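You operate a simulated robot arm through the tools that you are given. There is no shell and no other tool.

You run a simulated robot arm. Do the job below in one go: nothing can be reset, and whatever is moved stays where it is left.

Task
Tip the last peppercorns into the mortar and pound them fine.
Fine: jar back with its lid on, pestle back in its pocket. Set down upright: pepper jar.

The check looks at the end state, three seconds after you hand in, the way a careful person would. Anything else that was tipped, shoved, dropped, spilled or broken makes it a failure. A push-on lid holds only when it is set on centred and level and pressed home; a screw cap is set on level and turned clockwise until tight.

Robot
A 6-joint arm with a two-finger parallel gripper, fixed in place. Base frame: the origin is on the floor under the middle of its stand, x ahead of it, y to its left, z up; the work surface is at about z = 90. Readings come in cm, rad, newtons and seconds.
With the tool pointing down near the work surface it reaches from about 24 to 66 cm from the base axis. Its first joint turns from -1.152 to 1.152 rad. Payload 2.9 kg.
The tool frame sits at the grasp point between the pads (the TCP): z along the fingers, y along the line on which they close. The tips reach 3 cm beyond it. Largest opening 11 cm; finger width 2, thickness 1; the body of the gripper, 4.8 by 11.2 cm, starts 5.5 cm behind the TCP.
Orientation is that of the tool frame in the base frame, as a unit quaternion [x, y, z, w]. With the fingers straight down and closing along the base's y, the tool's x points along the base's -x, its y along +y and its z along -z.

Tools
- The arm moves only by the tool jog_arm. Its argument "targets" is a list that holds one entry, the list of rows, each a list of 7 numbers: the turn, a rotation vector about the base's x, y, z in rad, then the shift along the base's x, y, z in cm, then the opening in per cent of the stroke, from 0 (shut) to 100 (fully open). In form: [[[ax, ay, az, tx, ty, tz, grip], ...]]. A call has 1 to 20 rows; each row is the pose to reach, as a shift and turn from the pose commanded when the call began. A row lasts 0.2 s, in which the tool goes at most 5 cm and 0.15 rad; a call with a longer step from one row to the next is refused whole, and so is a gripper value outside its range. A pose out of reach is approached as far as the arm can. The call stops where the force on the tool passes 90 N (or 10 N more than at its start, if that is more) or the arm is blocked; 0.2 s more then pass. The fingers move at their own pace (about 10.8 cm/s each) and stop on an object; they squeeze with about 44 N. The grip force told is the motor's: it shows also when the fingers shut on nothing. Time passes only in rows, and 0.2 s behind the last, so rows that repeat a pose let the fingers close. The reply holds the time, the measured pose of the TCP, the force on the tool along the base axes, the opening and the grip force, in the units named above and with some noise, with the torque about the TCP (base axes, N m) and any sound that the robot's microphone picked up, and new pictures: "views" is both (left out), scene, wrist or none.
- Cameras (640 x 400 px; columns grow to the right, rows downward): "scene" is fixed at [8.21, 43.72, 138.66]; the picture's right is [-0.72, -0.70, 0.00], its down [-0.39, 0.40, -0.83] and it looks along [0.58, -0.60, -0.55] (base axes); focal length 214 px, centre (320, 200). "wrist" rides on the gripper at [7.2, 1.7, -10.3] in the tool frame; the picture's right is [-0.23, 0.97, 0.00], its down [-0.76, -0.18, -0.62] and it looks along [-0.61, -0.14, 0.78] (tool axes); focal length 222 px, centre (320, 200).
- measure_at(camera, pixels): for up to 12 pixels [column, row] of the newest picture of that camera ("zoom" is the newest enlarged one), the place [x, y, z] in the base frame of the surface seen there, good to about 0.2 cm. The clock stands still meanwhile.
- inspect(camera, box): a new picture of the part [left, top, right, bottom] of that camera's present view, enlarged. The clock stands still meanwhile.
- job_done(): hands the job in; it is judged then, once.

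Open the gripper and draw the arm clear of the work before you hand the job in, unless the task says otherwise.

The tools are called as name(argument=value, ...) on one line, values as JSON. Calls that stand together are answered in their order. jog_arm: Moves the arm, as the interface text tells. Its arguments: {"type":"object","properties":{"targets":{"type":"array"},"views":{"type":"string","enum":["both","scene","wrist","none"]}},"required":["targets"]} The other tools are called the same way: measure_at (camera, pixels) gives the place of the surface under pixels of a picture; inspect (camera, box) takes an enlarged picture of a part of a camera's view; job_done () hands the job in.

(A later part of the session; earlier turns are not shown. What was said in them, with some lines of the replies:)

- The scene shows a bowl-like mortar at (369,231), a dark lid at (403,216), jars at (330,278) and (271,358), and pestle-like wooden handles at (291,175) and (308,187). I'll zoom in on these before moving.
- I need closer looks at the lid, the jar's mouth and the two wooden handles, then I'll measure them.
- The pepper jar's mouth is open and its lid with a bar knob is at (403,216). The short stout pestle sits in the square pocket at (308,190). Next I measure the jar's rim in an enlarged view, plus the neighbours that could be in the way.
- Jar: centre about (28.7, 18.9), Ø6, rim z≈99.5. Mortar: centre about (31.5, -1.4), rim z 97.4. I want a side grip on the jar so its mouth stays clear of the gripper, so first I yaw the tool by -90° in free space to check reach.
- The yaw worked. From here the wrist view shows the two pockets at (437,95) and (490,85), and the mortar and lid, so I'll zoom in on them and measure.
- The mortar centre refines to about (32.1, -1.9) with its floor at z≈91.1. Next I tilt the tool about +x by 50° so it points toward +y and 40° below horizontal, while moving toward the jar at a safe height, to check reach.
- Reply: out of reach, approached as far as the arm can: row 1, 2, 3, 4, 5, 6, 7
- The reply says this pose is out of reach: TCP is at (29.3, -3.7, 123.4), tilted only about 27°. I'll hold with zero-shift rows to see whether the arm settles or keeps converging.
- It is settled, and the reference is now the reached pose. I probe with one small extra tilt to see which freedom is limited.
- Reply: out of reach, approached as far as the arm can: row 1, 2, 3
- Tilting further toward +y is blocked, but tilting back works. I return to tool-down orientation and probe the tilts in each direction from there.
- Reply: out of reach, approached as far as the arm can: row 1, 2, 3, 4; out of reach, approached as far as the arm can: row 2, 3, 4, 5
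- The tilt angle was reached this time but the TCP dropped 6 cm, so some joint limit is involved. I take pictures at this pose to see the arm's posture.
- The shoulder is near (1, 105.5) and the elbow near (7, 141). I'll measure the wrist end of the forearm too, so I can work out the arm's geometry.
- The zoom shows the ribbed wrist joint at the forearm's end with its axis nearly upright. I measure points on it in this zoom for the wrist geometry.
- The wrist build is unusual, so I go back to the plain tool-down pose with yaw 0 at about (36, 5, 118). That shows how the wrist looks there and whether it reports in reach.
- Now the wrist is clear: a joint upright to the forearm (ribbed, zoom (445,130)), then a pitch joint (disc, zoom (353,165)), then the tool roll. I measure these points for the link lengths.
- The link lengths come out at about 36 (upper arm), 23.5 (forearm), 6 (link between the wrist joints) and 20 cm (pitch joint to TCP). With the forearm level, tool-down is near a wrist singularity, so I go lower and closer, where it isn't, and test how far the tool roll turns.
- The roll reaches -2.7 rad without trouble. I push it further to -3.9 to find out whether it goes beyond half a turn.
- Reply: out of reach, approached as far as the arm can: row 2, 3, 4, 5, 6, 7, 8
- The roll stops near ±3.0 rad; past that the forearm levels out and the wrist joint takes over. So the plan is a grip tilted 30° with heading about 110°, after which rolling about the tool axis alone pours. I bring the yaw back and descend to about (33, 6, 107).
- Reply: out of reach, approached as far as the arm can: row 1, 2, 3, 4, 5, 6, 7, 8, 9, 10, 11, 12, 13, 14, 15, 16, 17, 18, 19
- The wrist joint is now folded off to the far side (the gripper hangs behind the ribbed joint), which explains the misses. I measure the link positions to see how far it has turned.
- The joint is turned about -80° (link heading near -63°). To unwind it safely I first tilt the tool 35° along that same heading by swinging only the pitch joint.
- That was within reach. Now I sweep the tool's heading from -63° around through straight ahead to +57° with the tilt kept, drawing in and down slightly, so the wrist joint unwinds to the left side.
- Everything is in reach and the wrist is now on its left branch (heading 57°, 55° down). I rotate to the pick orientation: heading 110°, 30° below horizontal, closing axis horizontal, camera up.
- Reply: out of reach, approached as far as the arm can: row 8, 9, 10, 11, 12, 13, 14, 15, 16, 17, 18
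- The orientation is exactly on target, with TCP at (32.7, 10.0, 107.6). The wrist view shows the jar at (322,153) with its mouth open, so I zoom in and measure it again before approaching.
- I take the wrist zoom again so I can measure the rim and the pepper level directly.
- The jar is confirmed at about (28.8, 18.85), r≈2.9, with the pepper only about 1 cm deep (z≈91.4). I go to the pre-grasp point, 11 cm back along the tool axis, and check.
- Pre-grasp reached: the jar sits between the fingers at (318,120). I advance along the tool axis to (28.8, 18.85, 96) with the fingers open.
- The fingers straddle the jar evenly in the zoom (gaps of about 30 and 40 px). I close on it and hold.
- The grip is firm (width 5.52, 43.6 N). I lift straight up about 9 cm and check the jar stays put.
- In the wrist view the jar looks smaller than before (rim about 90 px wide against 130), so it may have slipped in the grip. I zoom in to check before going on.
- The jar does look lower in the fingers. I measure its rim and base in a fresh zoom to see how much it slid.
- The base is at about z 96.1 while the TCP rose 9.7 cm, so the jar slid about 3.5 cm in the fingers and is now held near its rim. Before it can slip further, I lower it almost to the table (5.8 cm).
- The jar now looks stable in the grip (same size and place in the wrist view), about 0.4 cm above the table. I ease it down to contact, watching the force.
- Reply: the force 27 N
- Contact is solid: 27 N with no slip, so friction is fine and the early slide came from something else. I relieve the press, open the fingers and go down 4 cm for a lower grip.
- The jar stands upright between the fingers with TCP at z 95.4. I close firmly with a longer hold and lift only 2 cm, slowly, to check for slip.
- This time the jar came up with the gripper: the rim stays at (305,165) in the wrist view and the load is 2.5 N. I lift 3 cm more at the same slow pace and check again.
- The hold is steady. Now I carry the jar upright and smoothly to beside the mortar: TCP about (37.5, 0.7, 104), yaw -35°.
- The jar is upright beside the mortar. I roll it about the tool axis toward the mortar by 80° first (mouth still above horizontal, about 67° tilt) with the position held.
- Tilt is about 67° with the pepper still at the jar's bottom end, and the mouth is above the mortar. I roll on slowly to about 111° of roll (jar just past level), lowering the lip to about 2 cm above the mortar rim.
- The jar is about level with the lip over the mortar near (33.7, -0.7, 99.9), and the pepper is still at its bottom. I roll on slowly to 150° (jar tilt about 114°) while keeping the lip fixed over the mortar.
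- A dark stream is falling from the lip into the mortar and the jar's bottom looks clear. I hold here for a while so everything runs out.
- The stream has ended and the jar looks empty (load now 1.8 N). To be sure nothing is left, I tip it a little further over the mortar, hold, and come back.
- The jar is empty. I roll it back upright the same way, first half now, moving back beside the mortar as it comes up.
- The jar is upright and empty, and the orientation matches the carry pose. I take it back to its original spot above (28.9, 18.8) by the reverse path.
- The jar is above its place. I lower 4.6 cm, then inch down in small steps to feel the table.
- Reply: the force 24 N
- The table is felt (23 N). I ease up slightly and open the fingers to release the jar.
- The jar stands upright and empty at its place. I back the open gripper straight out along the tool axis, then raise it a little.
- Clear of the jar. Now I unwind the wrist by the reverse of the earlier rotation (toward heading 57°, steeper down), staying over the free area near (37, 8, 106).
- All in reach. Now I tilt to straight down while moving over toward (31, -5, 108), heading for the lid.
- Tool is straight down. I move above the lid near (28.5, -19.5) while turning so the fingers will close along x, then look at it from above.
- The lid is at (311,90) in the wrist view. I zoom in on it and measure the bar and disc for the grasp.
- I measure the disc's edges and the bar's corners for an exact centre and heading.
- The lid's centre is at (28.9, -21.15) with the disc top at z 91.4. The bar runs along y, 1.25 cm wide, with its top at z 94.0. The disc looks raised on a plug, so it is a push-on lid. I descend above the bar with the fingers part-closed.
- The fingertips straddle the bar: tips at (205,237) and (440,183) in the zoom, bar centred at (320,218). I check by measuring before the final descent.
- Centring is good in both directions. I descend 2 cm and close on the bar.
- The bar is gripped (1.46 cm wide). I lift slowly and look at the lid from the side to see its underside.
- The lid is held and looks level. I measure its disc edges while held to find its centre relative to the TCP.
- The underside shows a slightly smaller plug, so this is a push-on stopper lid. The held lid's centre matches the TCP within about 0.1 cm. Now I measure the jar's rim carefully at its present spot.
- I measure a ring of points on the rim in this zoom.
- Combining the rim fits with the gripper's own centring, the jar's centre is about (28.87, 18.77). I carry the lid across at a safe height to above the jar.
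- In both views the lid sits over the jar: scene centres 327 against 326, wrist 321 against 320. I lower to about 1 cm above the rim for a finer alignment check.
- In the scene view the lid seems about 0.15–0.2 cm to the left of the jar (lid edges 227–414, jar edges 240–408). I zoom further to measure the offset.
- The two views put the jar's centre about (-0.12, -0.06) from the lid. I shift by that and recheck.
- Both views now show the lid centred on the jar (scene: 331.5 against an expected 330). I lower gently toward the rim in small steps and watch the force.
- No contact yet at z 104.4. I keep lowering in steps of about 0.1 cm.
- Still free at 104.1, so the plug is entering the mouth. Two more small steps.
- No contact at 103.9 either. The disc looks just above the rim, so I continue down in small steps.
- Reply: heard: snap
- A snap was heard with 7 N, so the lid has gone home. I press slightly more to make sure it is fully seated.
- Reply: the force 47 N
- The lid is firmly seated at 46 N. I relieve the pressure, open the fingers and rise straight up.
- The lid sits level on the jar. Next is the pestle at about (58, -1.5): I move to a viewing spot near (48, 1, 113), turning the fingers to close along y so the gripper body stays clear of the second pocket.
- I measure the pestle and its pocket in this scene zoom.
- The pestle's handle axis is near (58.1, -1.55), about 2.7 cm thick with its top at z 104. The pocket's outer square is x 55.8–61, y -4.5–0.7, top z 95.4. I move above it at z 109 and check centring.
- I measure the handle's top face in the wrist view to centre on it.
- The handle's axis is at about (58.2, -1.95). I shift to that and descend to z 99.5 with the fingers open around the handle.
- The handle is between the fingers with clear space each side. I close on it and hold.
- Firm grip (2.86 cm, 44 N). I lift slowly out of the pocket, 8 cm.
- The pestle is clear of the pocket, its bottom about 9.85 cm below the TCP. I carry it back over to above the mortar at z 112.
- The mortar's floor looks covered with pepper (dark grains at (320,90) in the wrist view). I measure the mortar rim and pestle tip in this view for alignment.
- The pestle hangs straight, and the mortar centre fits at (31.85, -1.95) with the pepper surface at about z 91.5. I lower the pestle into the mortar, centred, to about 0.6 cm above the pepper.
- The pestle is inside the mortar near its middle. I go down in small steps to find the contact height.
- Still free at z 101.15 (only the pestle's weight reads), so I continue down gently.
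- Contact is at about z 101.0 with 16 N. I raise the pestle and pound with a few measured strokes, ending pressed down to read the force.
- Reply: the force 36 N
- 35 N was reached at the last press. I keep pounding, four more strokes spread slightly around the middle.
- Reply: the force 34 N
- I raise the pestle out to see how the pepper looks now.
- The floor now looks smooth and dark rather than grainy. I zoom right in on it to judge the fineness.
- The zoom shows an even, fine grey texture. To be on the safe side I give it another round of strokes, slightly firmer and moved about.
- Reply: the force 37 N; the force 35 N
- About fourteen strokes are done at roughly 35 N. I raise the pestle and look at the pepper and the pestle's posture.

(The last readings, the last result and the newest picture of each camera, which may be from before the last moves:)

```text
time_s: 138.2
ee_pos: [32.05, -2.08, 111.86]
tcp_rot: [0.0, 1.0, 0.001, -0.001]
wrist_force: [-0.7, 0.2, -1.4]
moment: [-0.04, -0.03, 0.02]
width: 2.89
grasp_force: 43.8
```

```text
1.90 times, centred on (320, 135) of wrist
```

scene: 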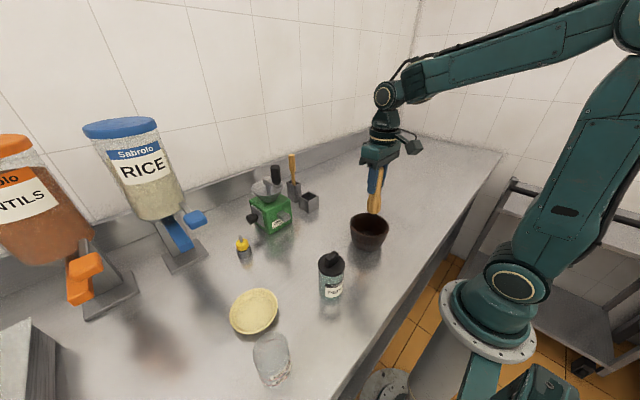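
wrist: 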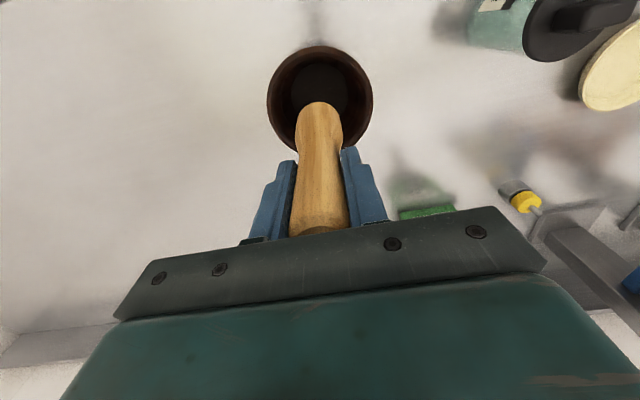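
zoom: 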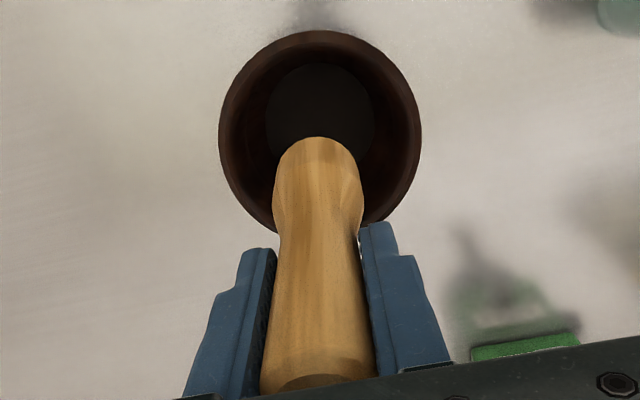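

The pepper is evenly fine and unchanged by the last round, so it is done. The pestle's head seems swung slightly toward the base, so I measure its tip before putting it back.

measure_at(camera="wrist", pixels=[[318, 104], [318, 110], [318, 120], [302, 115], [336, 115], [300, 130], [340, 130], [318, 150], [318, 190], [318, 220], [305, 180], [335, 180]])

inspect(camera="scene", box=[345, 160, 393, 220])

measure_at(camera="zoom", pixels=[[395, 60], [410, 100], [390, 150], [360, 220], [330, 260], [380, 260], [355, 260], [325, 310], [385, 310], [355, 310], [355, 350], [355, 375]])

```text
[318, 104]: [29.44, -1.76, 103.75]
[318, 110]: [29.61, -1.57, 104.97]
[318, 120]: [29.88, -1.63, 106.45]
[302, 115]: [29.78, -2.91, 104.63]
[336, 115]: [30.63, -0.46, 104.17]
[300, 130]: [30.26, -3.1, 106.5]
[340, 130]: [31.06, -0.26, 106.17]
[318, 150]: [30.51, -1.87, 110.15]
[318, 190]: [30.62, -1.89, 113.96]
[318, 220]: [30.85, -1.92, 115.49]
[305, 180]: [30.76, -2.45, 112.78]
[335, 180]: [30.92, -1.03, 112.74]
```

```text
6.67 times, centred on (369, 190) of scene
```

zoom: 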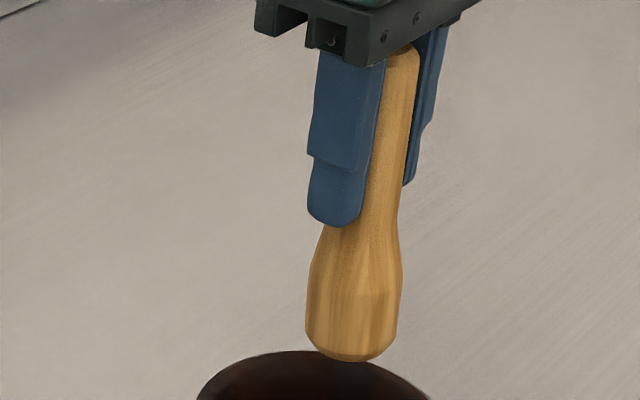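

```text
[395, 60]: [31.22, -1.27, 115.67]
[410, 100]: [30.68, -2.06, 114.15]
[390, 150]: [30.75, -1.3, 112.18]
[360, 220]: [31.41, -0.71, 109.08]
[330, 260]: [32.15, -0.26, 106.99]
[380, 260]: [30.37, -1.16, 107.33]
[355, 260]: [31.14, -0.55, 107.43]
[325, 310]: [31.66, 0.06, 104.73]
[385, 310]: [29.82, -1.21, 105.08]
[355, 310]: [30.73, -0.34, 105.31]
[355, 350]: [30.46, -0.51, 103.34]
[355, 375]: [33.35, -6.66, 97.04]
```

The pestle has swung about 4° about the closing axis (its bottom is about 0.7 cm toward the base). I turn the tool by -0.071 rad about y so the pestle hangs vertical again, then measure once more.

jog_arm(targets=[[[0, -0.035, 0, 0, 0, 0.2, 0], [0, -0.071, 0, 0, 0, 0.3, 0], [0, -0.071, 0, 0, 0, 0.3, 0]]], views="both")

measure_at(camera="wrist", pixels=[[318, 104], [318, 110], [318, 120], [302, 115], [336, 115], [300, 130], [340, 130], [318, 150], [318, 170], [318, 190], [318, 205], [318, 220]])

inspect(camera="scene", box=[345, 160, 393, 220])

measure_at(camera="zoom", pixels=[[410, 70], [410, 100], [395, 150], [375, 200], [330, 260], [380, 260], [355, 260], [325, 310], [385, 310], [355, 310], [355, 340], [340, 350]])

```text
time_s: 139.0
ee_pos: [32.06, -1.95, 112.16]
tcp_rot: [0.0, 0.999, 0.0, 0.035]
wrist_force: [0.4, 0.2, -1.4]
moment: [0.01, 0.0, -0.02]
width: 2.88
grasp_force: 43.8
```

scene: 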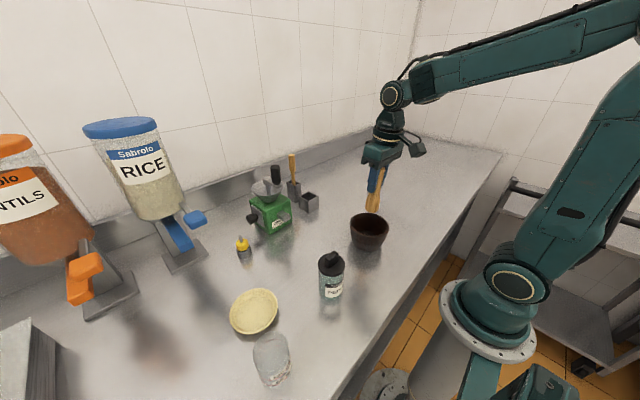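
wrist: 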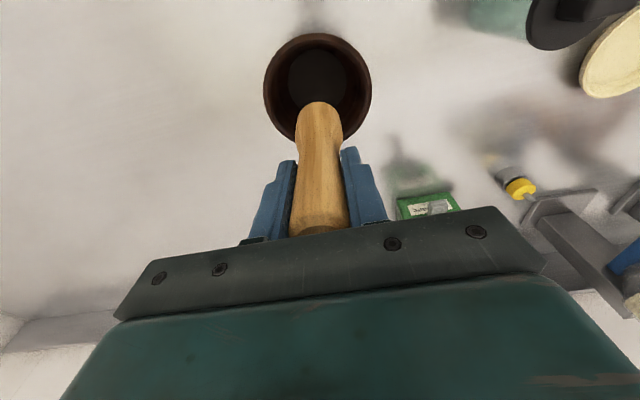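

```text
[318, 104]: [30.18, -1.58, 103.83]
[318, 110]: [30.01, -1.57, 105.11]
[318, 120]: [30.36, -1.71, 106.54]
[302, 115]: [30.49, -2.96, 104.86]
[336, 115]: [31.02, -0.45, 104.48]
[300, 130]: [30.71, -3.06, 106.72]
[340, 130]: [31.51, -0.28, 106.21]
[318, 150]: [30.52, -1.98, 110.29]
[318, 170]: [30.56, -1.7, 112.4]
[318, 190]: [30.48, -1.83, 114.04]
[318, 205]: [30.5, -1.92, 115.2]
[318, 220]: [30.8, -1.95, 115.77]
```

```text
6.67 times, centred on (369, 190) of scene
```

zoom: 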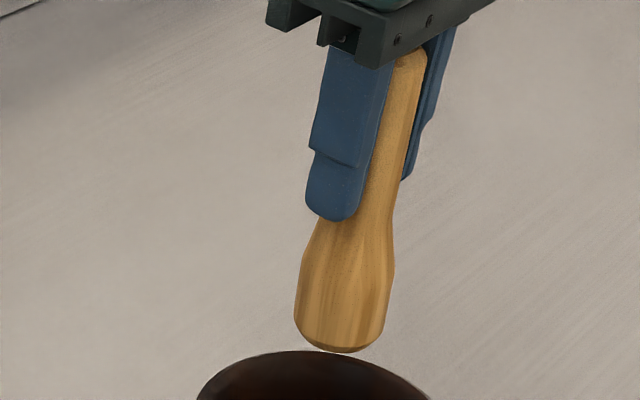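

```text
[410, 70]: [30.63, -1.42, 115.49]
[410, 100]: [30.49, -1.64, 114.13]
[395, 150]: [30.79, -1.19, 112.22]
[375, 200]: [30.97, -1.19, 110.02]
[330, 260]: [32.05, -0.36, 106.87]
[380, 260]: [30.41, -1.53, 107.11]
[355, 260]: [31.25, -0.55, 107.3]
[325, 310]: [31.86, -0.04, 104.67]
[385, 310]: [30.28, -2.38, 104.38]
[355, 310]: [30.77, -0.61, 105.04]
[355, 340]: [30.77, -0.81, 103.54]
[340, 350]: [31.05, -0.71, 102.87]
```

The pestle is vertical again and its axis is within 0.1 cm of the TCP. I carry it back to above its pocket at about (58.4, -1.97) with its bottom about 2.3 cm above the pocket top.

jog_arm(targets=[[[0, 0, 0, 0.6, 0, 0, 0], [0, 0, 0, 1.8, 0, 0, 0], [0, 0, 0, 3.5, 0, 0, 0], [0, 0, 0, 5.5, 0, 0, 0], [0, 0, 0, 7.7, 0, 0, 0], [0, 0, 0, 10, 0, 0, 0], [0, 0, 0, 12.3, 0, -0.3, 0], [0, 0, 0, 14.6, 0, -0.8, 0], [0, 0, 0, 16.9, 0, -1.4, 0], [0, 0, 0, 19.2, 0, -2.1, 0], [0, 0, 0, 21.4, 0, -2.9, 0], [0, 0, 0, 23.4, 0, -3.6, 0], [0, 0, 0, 24.9, 0, -4.1, 0], [0, 0, 0, 25.9, 0, -4.4, 0], [0, 0, 0, 26.35, -0.02, -4.5, 0], [0, 0, 0, 26.35, -0.02, -4.5, 0]]], views="both")

inspect(camera="scene", box=[275, 145, 345, 225])

inspect(camera="wrist", box=[260, 50, 380, 150])

```text
time_s: 142.4
ee_pos: [58.2, -2.06, 107.57]
tcp_rot: [0.0, 0.999, 0.0, 0.034]
wrist_force: [0.2, 0.0, -1.1]
moment: [0.01, 0.01, 0.04]
width: 2.89
grasp_force: 43.8
```

scene: 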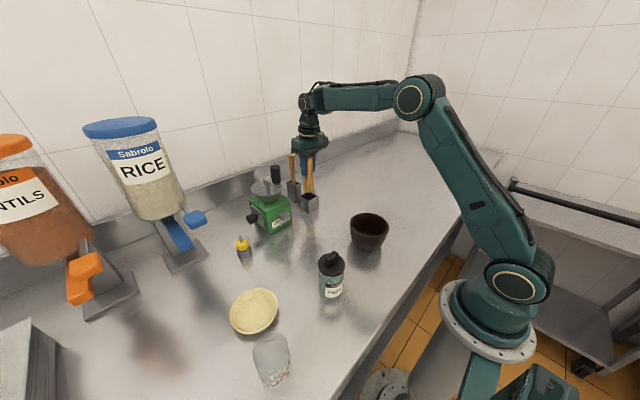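
wrist: 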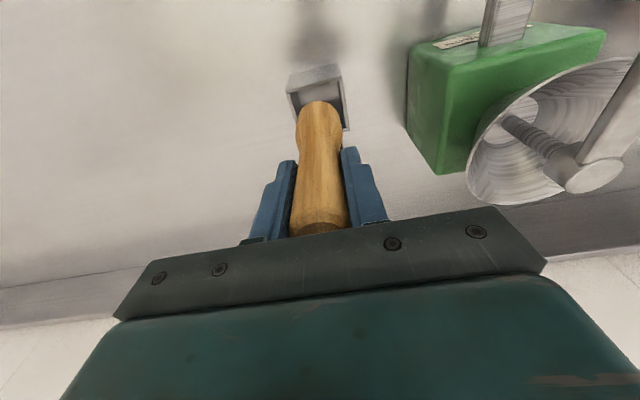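

```text
5.00 times, centred on (310, 185) of scene
```

zoom: 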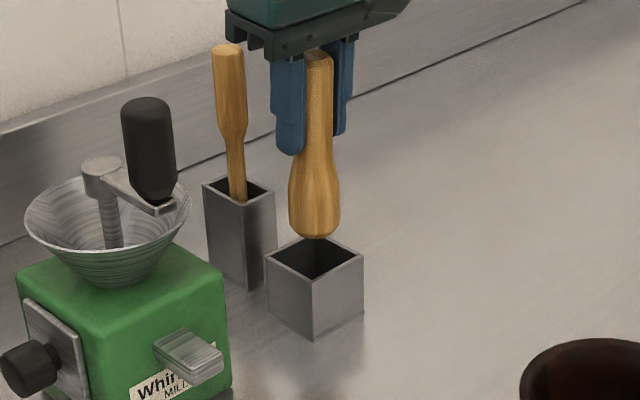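

```text
4.00 times, centred on (320, 100) of wrist
```

zoom: 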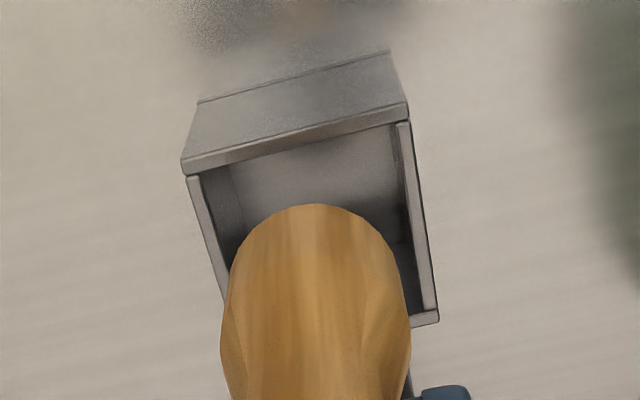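

The head is centred over the pocket in both views (scene: 314.5 against 315.5; wrist: about 0.1 cm apart). I lower it slowly into the pocket, checking the force partway.

jog_arm(targets=[[[0, 0, 0, 0.05, 0, -0.5, 0], [0, 0, 0, 0.1, 0, -1.0, 0], [0, 0, 0, 0.1, 0, -1.5, 0], [0, 0, 0, 0.1, 0, -2.0, 0], [0, 0, 0, 0.1, 0, -2.5, 0], [0, 0, 0, 0.1, 0, -3.0, 0], [0, 0, 0, 0.1, 0, -3.5, 0]]], views="both")

inspect(camera="scene", box=[285, 165, 335, 225])

inspect(camera="wrist", box=[260, 60, 380, 160])

```text
time_s: 144.0
ee_pos: [58.4, -2.02, 104.2]
tcp_rot: [-0.001, 0.999, 0.001, 0.034]
wrist_force: [0.6, 0.9, -2.5]
moment: [0.04, 0.0, 0.03]
width: 2.88
grasp_force: 43.3
```

scene: 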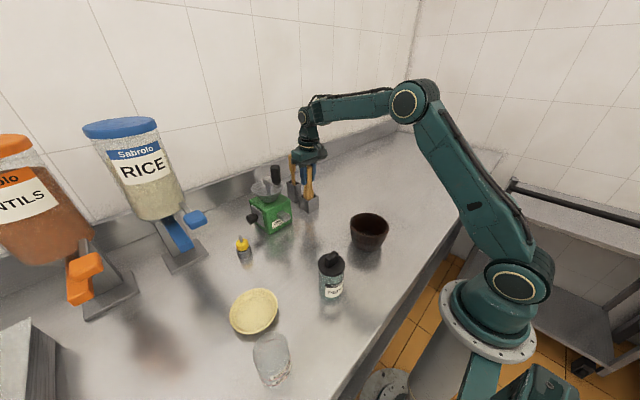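
wrist: 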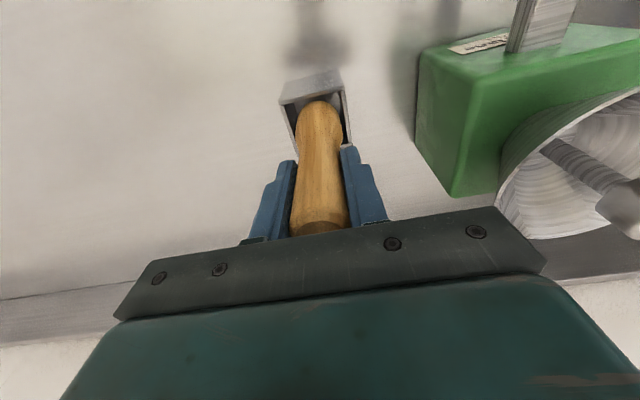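

```text
6.67 times, centred on (310, 195) of scene
```

zoom: 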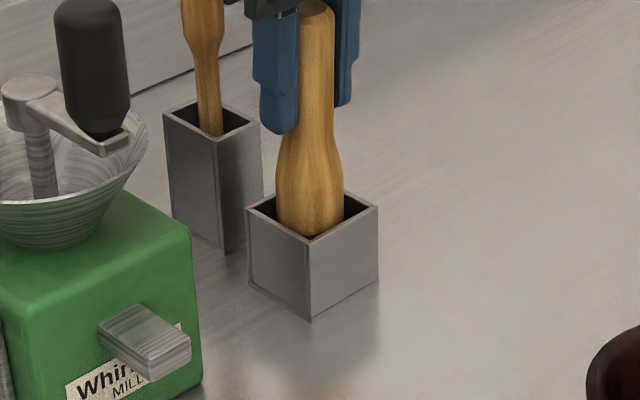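

```text
4.00 times, centred on (320, 110) of wrist
```

zoom: 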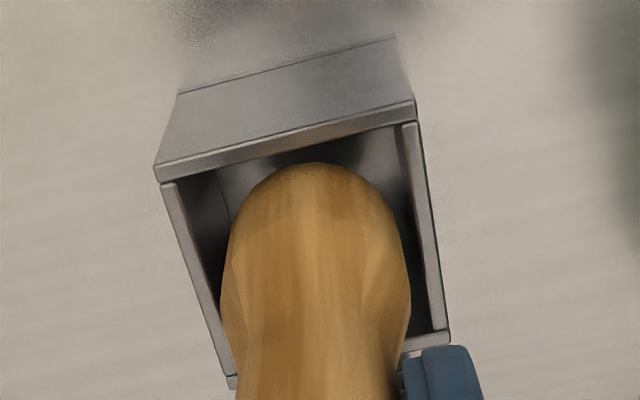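

The head has entered the pocket freely on all sides. I continue down in gentle steps.

jog_arm(targets=[[[0, 0, 0, 0, 0, -0.5, 0], [0, 0, 0, 0, 0, -1.0, 0], [0, 0, 0, 0, 0, -1.5, 0], [0, 0, 0, 0, 0, -2.0, 0], [0, 0, 0, 0, 0, -2.5, 0], [0, 0, 0, 0, 0, -3.0, 0], [0, 0, 0, 0, 0, -3.4, 0], [0, 0, 0, 0, 0, -3.7, 0]]], views="none")

```text
time_s: 145.8
ee_pos: [58.53, -2.16, 100.53]
tcp_rot: [0.0, 0.999, 0.001, 0.035]
wrist_force: [0.2, 0.9, 1.9]
moment: [0.19, 0.09, -0.04]
width: 2.89
grasp_force: 43.6
```

Slight contact may be starting (+1.9 N). I go on in 0.1 cm steps.

jog_arm(targets=[[[0, 0, 0, 0, 0, -0.1, 0], [0, 0, 0, 0, 0, -0.2, 0], [0, 0, 0, 0, 0, -0.3, 0]]], views="both")

inspect(camera="scene", box=[285, 165, 335, 225])

inspect(camera="wrist", box=[250, 70, 390, 200])

```text
time_s: 146.6
ee_pos: [58.42, -1.97, 100.49]
tcp_rot: [-0.001, 0.999, 0.0, 0.037]
wrist_force: [-0.1, -3.4, 20.5]
moment: [-0.54, 0.49, 0.07]
width: 2.9
grasp_force: 43.8
```

scene: 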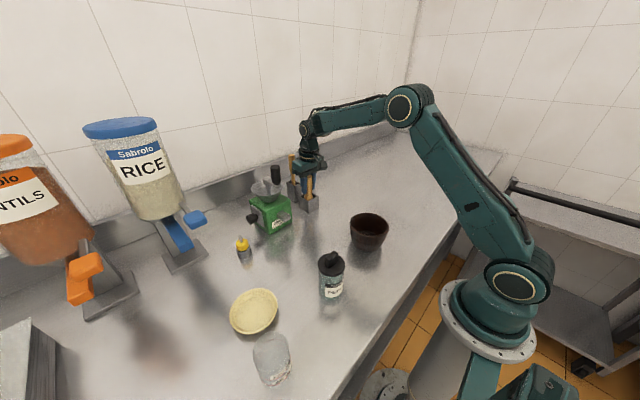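
wrist: 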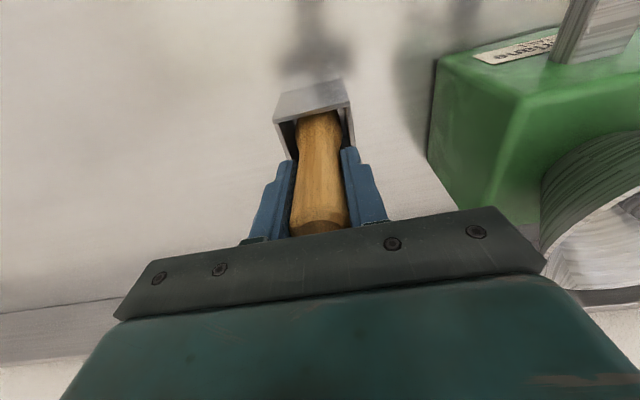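

```text
6.67 times, centred on (310, 195) of scene
```

zoom: 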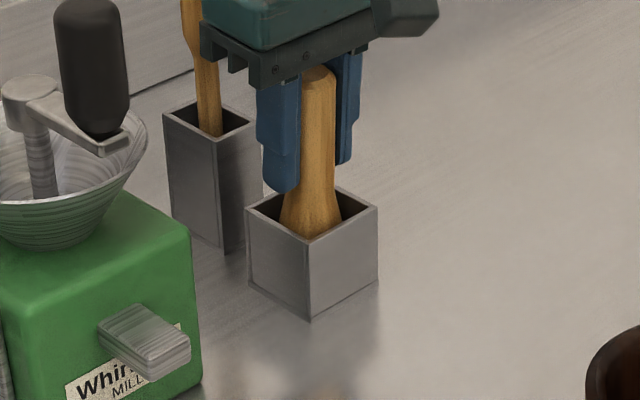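

```text
3.08 times, centred on (320, 135) of wrist
```

zoom: 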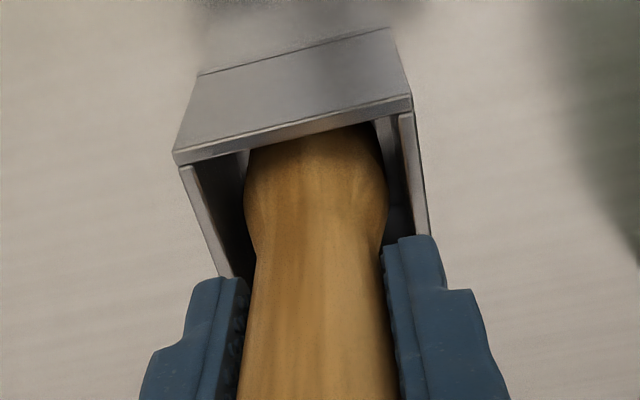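

The handle top is at the same image height as at the start (row about 174.9 against 174.6), so the pestle rests on the pocket's floor. I ease off the pressure and open the fingers.

jog_arm(targets=[[[0, 0, 0, 0, 0, 0.08, 0], [0, 0, 0, 0, 0, 0.12, 0], [0, 0, 0, 0, 0, 0.12, 30], [0, 0, 0, 0, 0, 0.12, 45], [0, 0, 0, 0, 0, 0.12, 60], [0, 0, 0, 0, 0, 0.12, 60]]], views="both")

inspect(camera="scene", box=[285, 160, 335, 220])

inspect(camera="wrist", box=[240, 70, 400, 210])

```text
time_s: 148.0
ee_pos: [58.48, -1.99, 100.32]
tcp_rot: [0.0, 0.999, 0.001, 0.034]
wrist_force: [0.1, 0.7, -0.2]
moment: [0.01, 0.02, -0.01]
width: 6.59
grasp_force: 0.1
```

scene: 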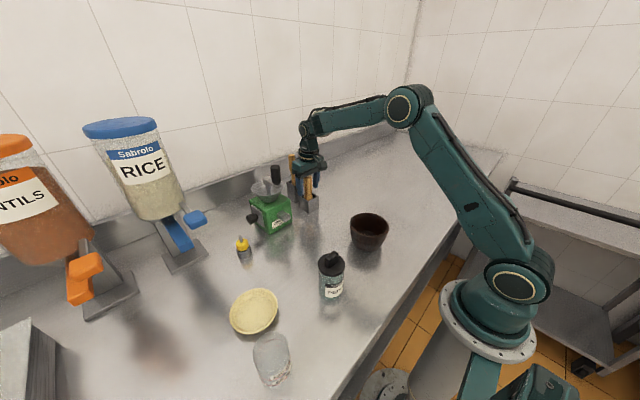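
wrist: 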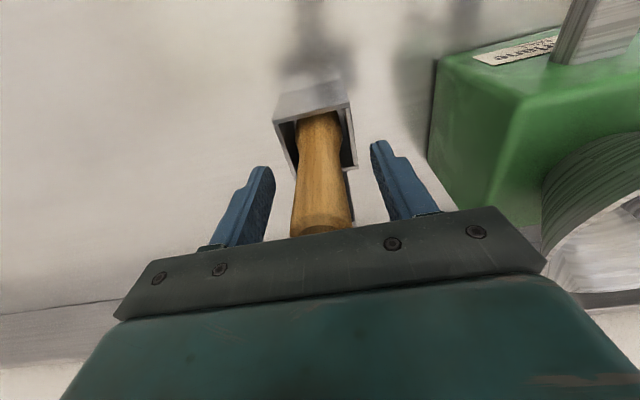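

```text
6.67 times, centred on (310, 190) of scene
```

zoom: 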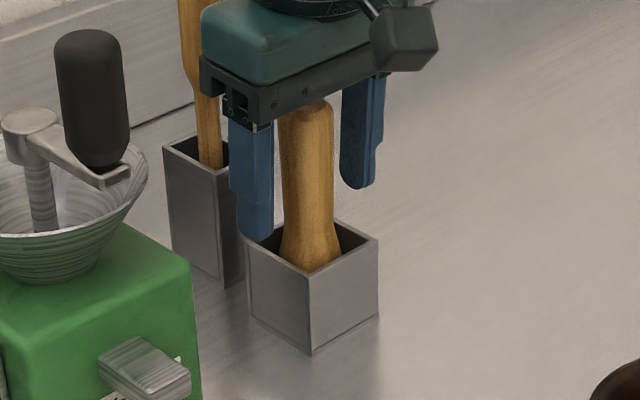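

```text
2.86 times, centred on (320, 140) of wrist
```

zoom: 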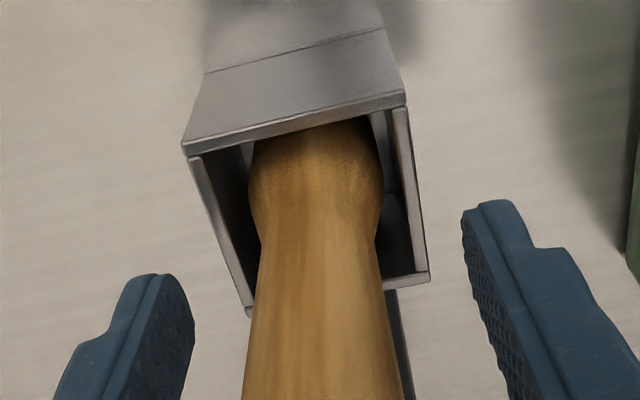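

The pestle stands free in its pocket. I raise the open gripper straight up, clear of the handle.

jog_arm(targets=[[[0, 0, 0, 0, 0, 0.6, 60], [0, 0, 0, 0, 0, 1.8, 60], [0, 0, 0, 0, 0, 3.2, 60], [0, 0, 0, 0, 0, 4.8, 60], [0, 0, 0, 0, 0, 6.4, 60], [0, 0, 0, 0, 0, 8.0, 60], [0, 0, 0, -1, 0, 9.2, 60], [0, 0, 0, -3, 0, 10.2, 60], [0, 0, 0, -5.5, 0, 11.2, 60], [0, 0, 0, -8.5, 0.5, 12.5, 60], [0, 0, 0, -11.5, 1, 14, 60], [0, 0, 0, -14.5, 1.5, 15.5, 60], [0, 0, 0, -14.5, 1.5, 15.5, 60]]], views="both")

inspect(camera="scene", box=[272, 145, 342, 220])

inspect(camera="scene", box=[305, 200, 425, 310])

```text
time_s: 150.8
ee_pos: [43.88, -0.59, 115.51]
tcp_rot: [0.0, 0.999, 0.001, 0.035]
wrist_force: [0.5, -0.1, 0.4]
moment: [0.02, 0.0, -0.01]
width: 6.59
grasp_force: 0.1
```

scene: 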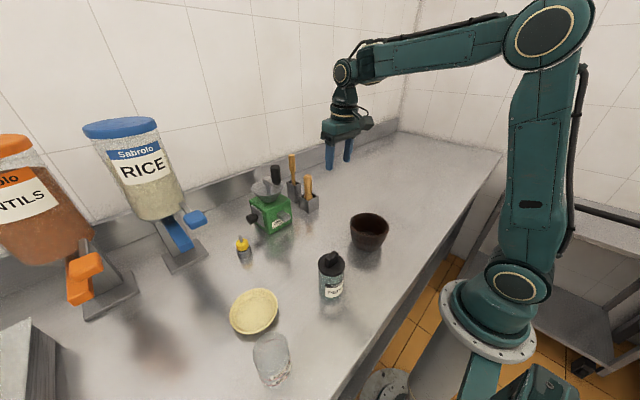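
wrist: 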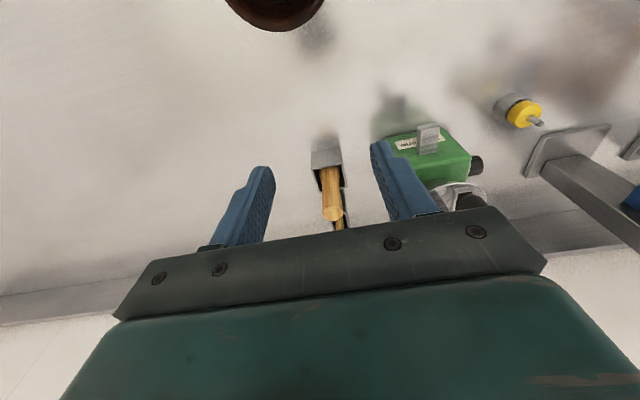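

```text
5.33 times, centred on (307, 182) of scene
```

zoom: 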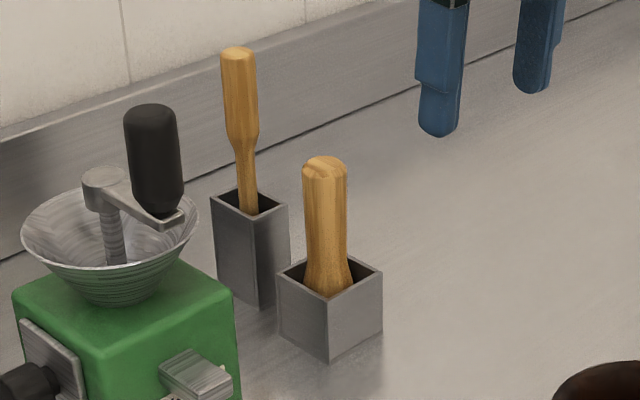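

```text
3.64 times, centred on (365, 255) of scene
```

zoom: 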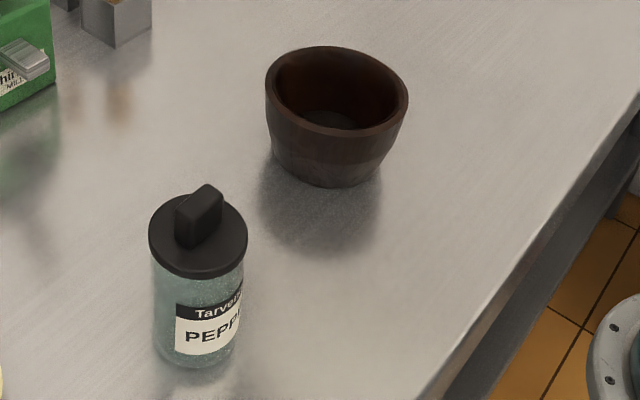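

Everything is in place: pestle in its pocket, lidded jar upright, mortar undisturbed. I open fully and draw the arm back to the starting pose, then take a last look at the pepper and the table.

jog_arm(targets=[[[0, 0.018, 0, -1, 1, 2.5, 80], [0, 0.035, 0, -2, 2.2, 5, 100], [0, 0.053, 0, -3.2, 3.5, 7.5, 100], [0, 0.07, 0, -4.4, 5, 10, 100], [0, 0.07, 0, -5.5, 6.3, 12.2, 100], [0, 0.07, 0, -5.5, 6.3, 12.2, 100]]], views="both")

inspect(camera="wrist", box=[210, 0, 320, 90])

inspect(camera="scene", box=[300, 180, 440, 310])

```text
time_s: 152.2
ee_pos: [38.28, 5.82, 128.01]
tcp_rot: [0.0, 1.0, 0.001, 0.0]
wrist_force: [-0.2, -0.1, -0.1]
moment: [0.0, -0.05, -0.02]
width: 11.02
grasp_force: 0.1
```

scene: 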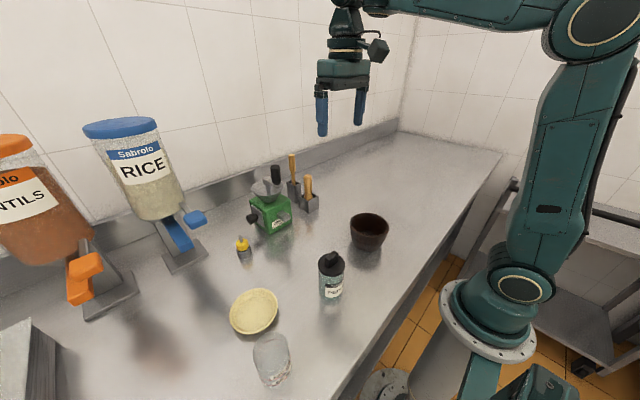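
wrist: 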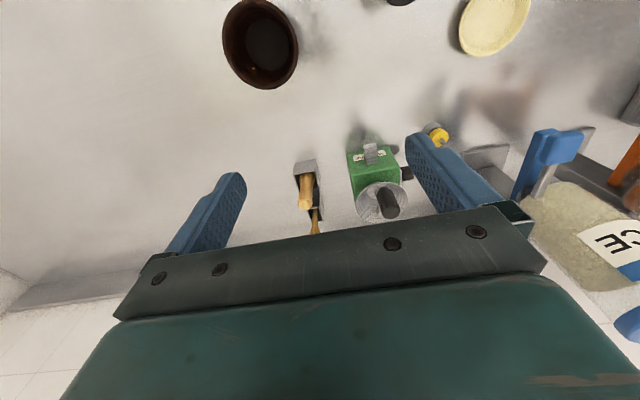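

```text
4.44 times, centred on (265, 45) of wrist
```

zoom: 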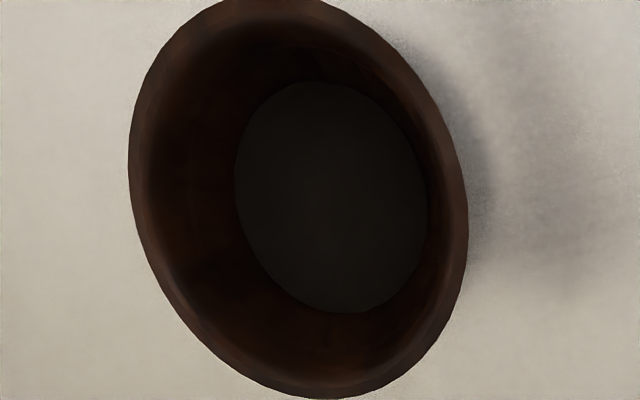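

```text
3.08 times, centred on (370, 245) of scene
```

zoom: 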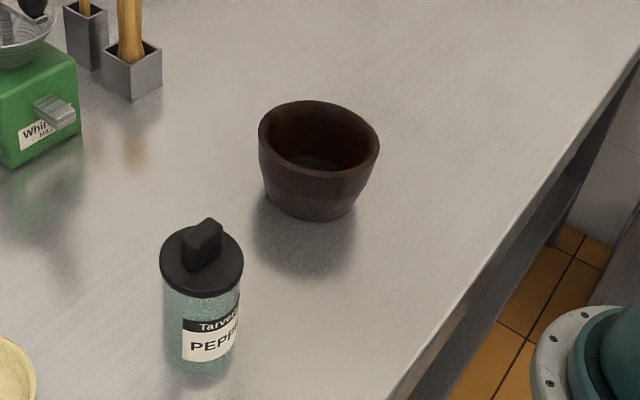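

The mortar holds an even, fine dark powder and the table around it is clean. The jar stands upright at its place with the lid pressed on, the pestle is in its pocket, and the arm is clear with the gripper open. I hand the job in.

job_done()

```text
The job is handed in.
```

The pepper is in the mortar and pounded to an even, fine powder, and I've handed the job in. I don't have the check's result.

- **Pouring:** I tipped the jar until it was empty, and saw no spilled pepper on the table.
- **Jar:** It is back within about 0.2 cm of its original spot, upright. The lid clicked home, and I then pressed it to about 46 N.
- **Pounding:** I gave about 14 strokes at roughly 35 N. The pepper looked the same after the last seven as after the first seven, so I stopped.
- **Pestle:** It is standing in its pocket, with its top at the same height as at the start.

On my first lift the jar slid about 3.5 cm down in the fingers. I set it back on the table and gripped it lower, and it held after that. As far as I can see, nothing was tipped, spilled or broken.
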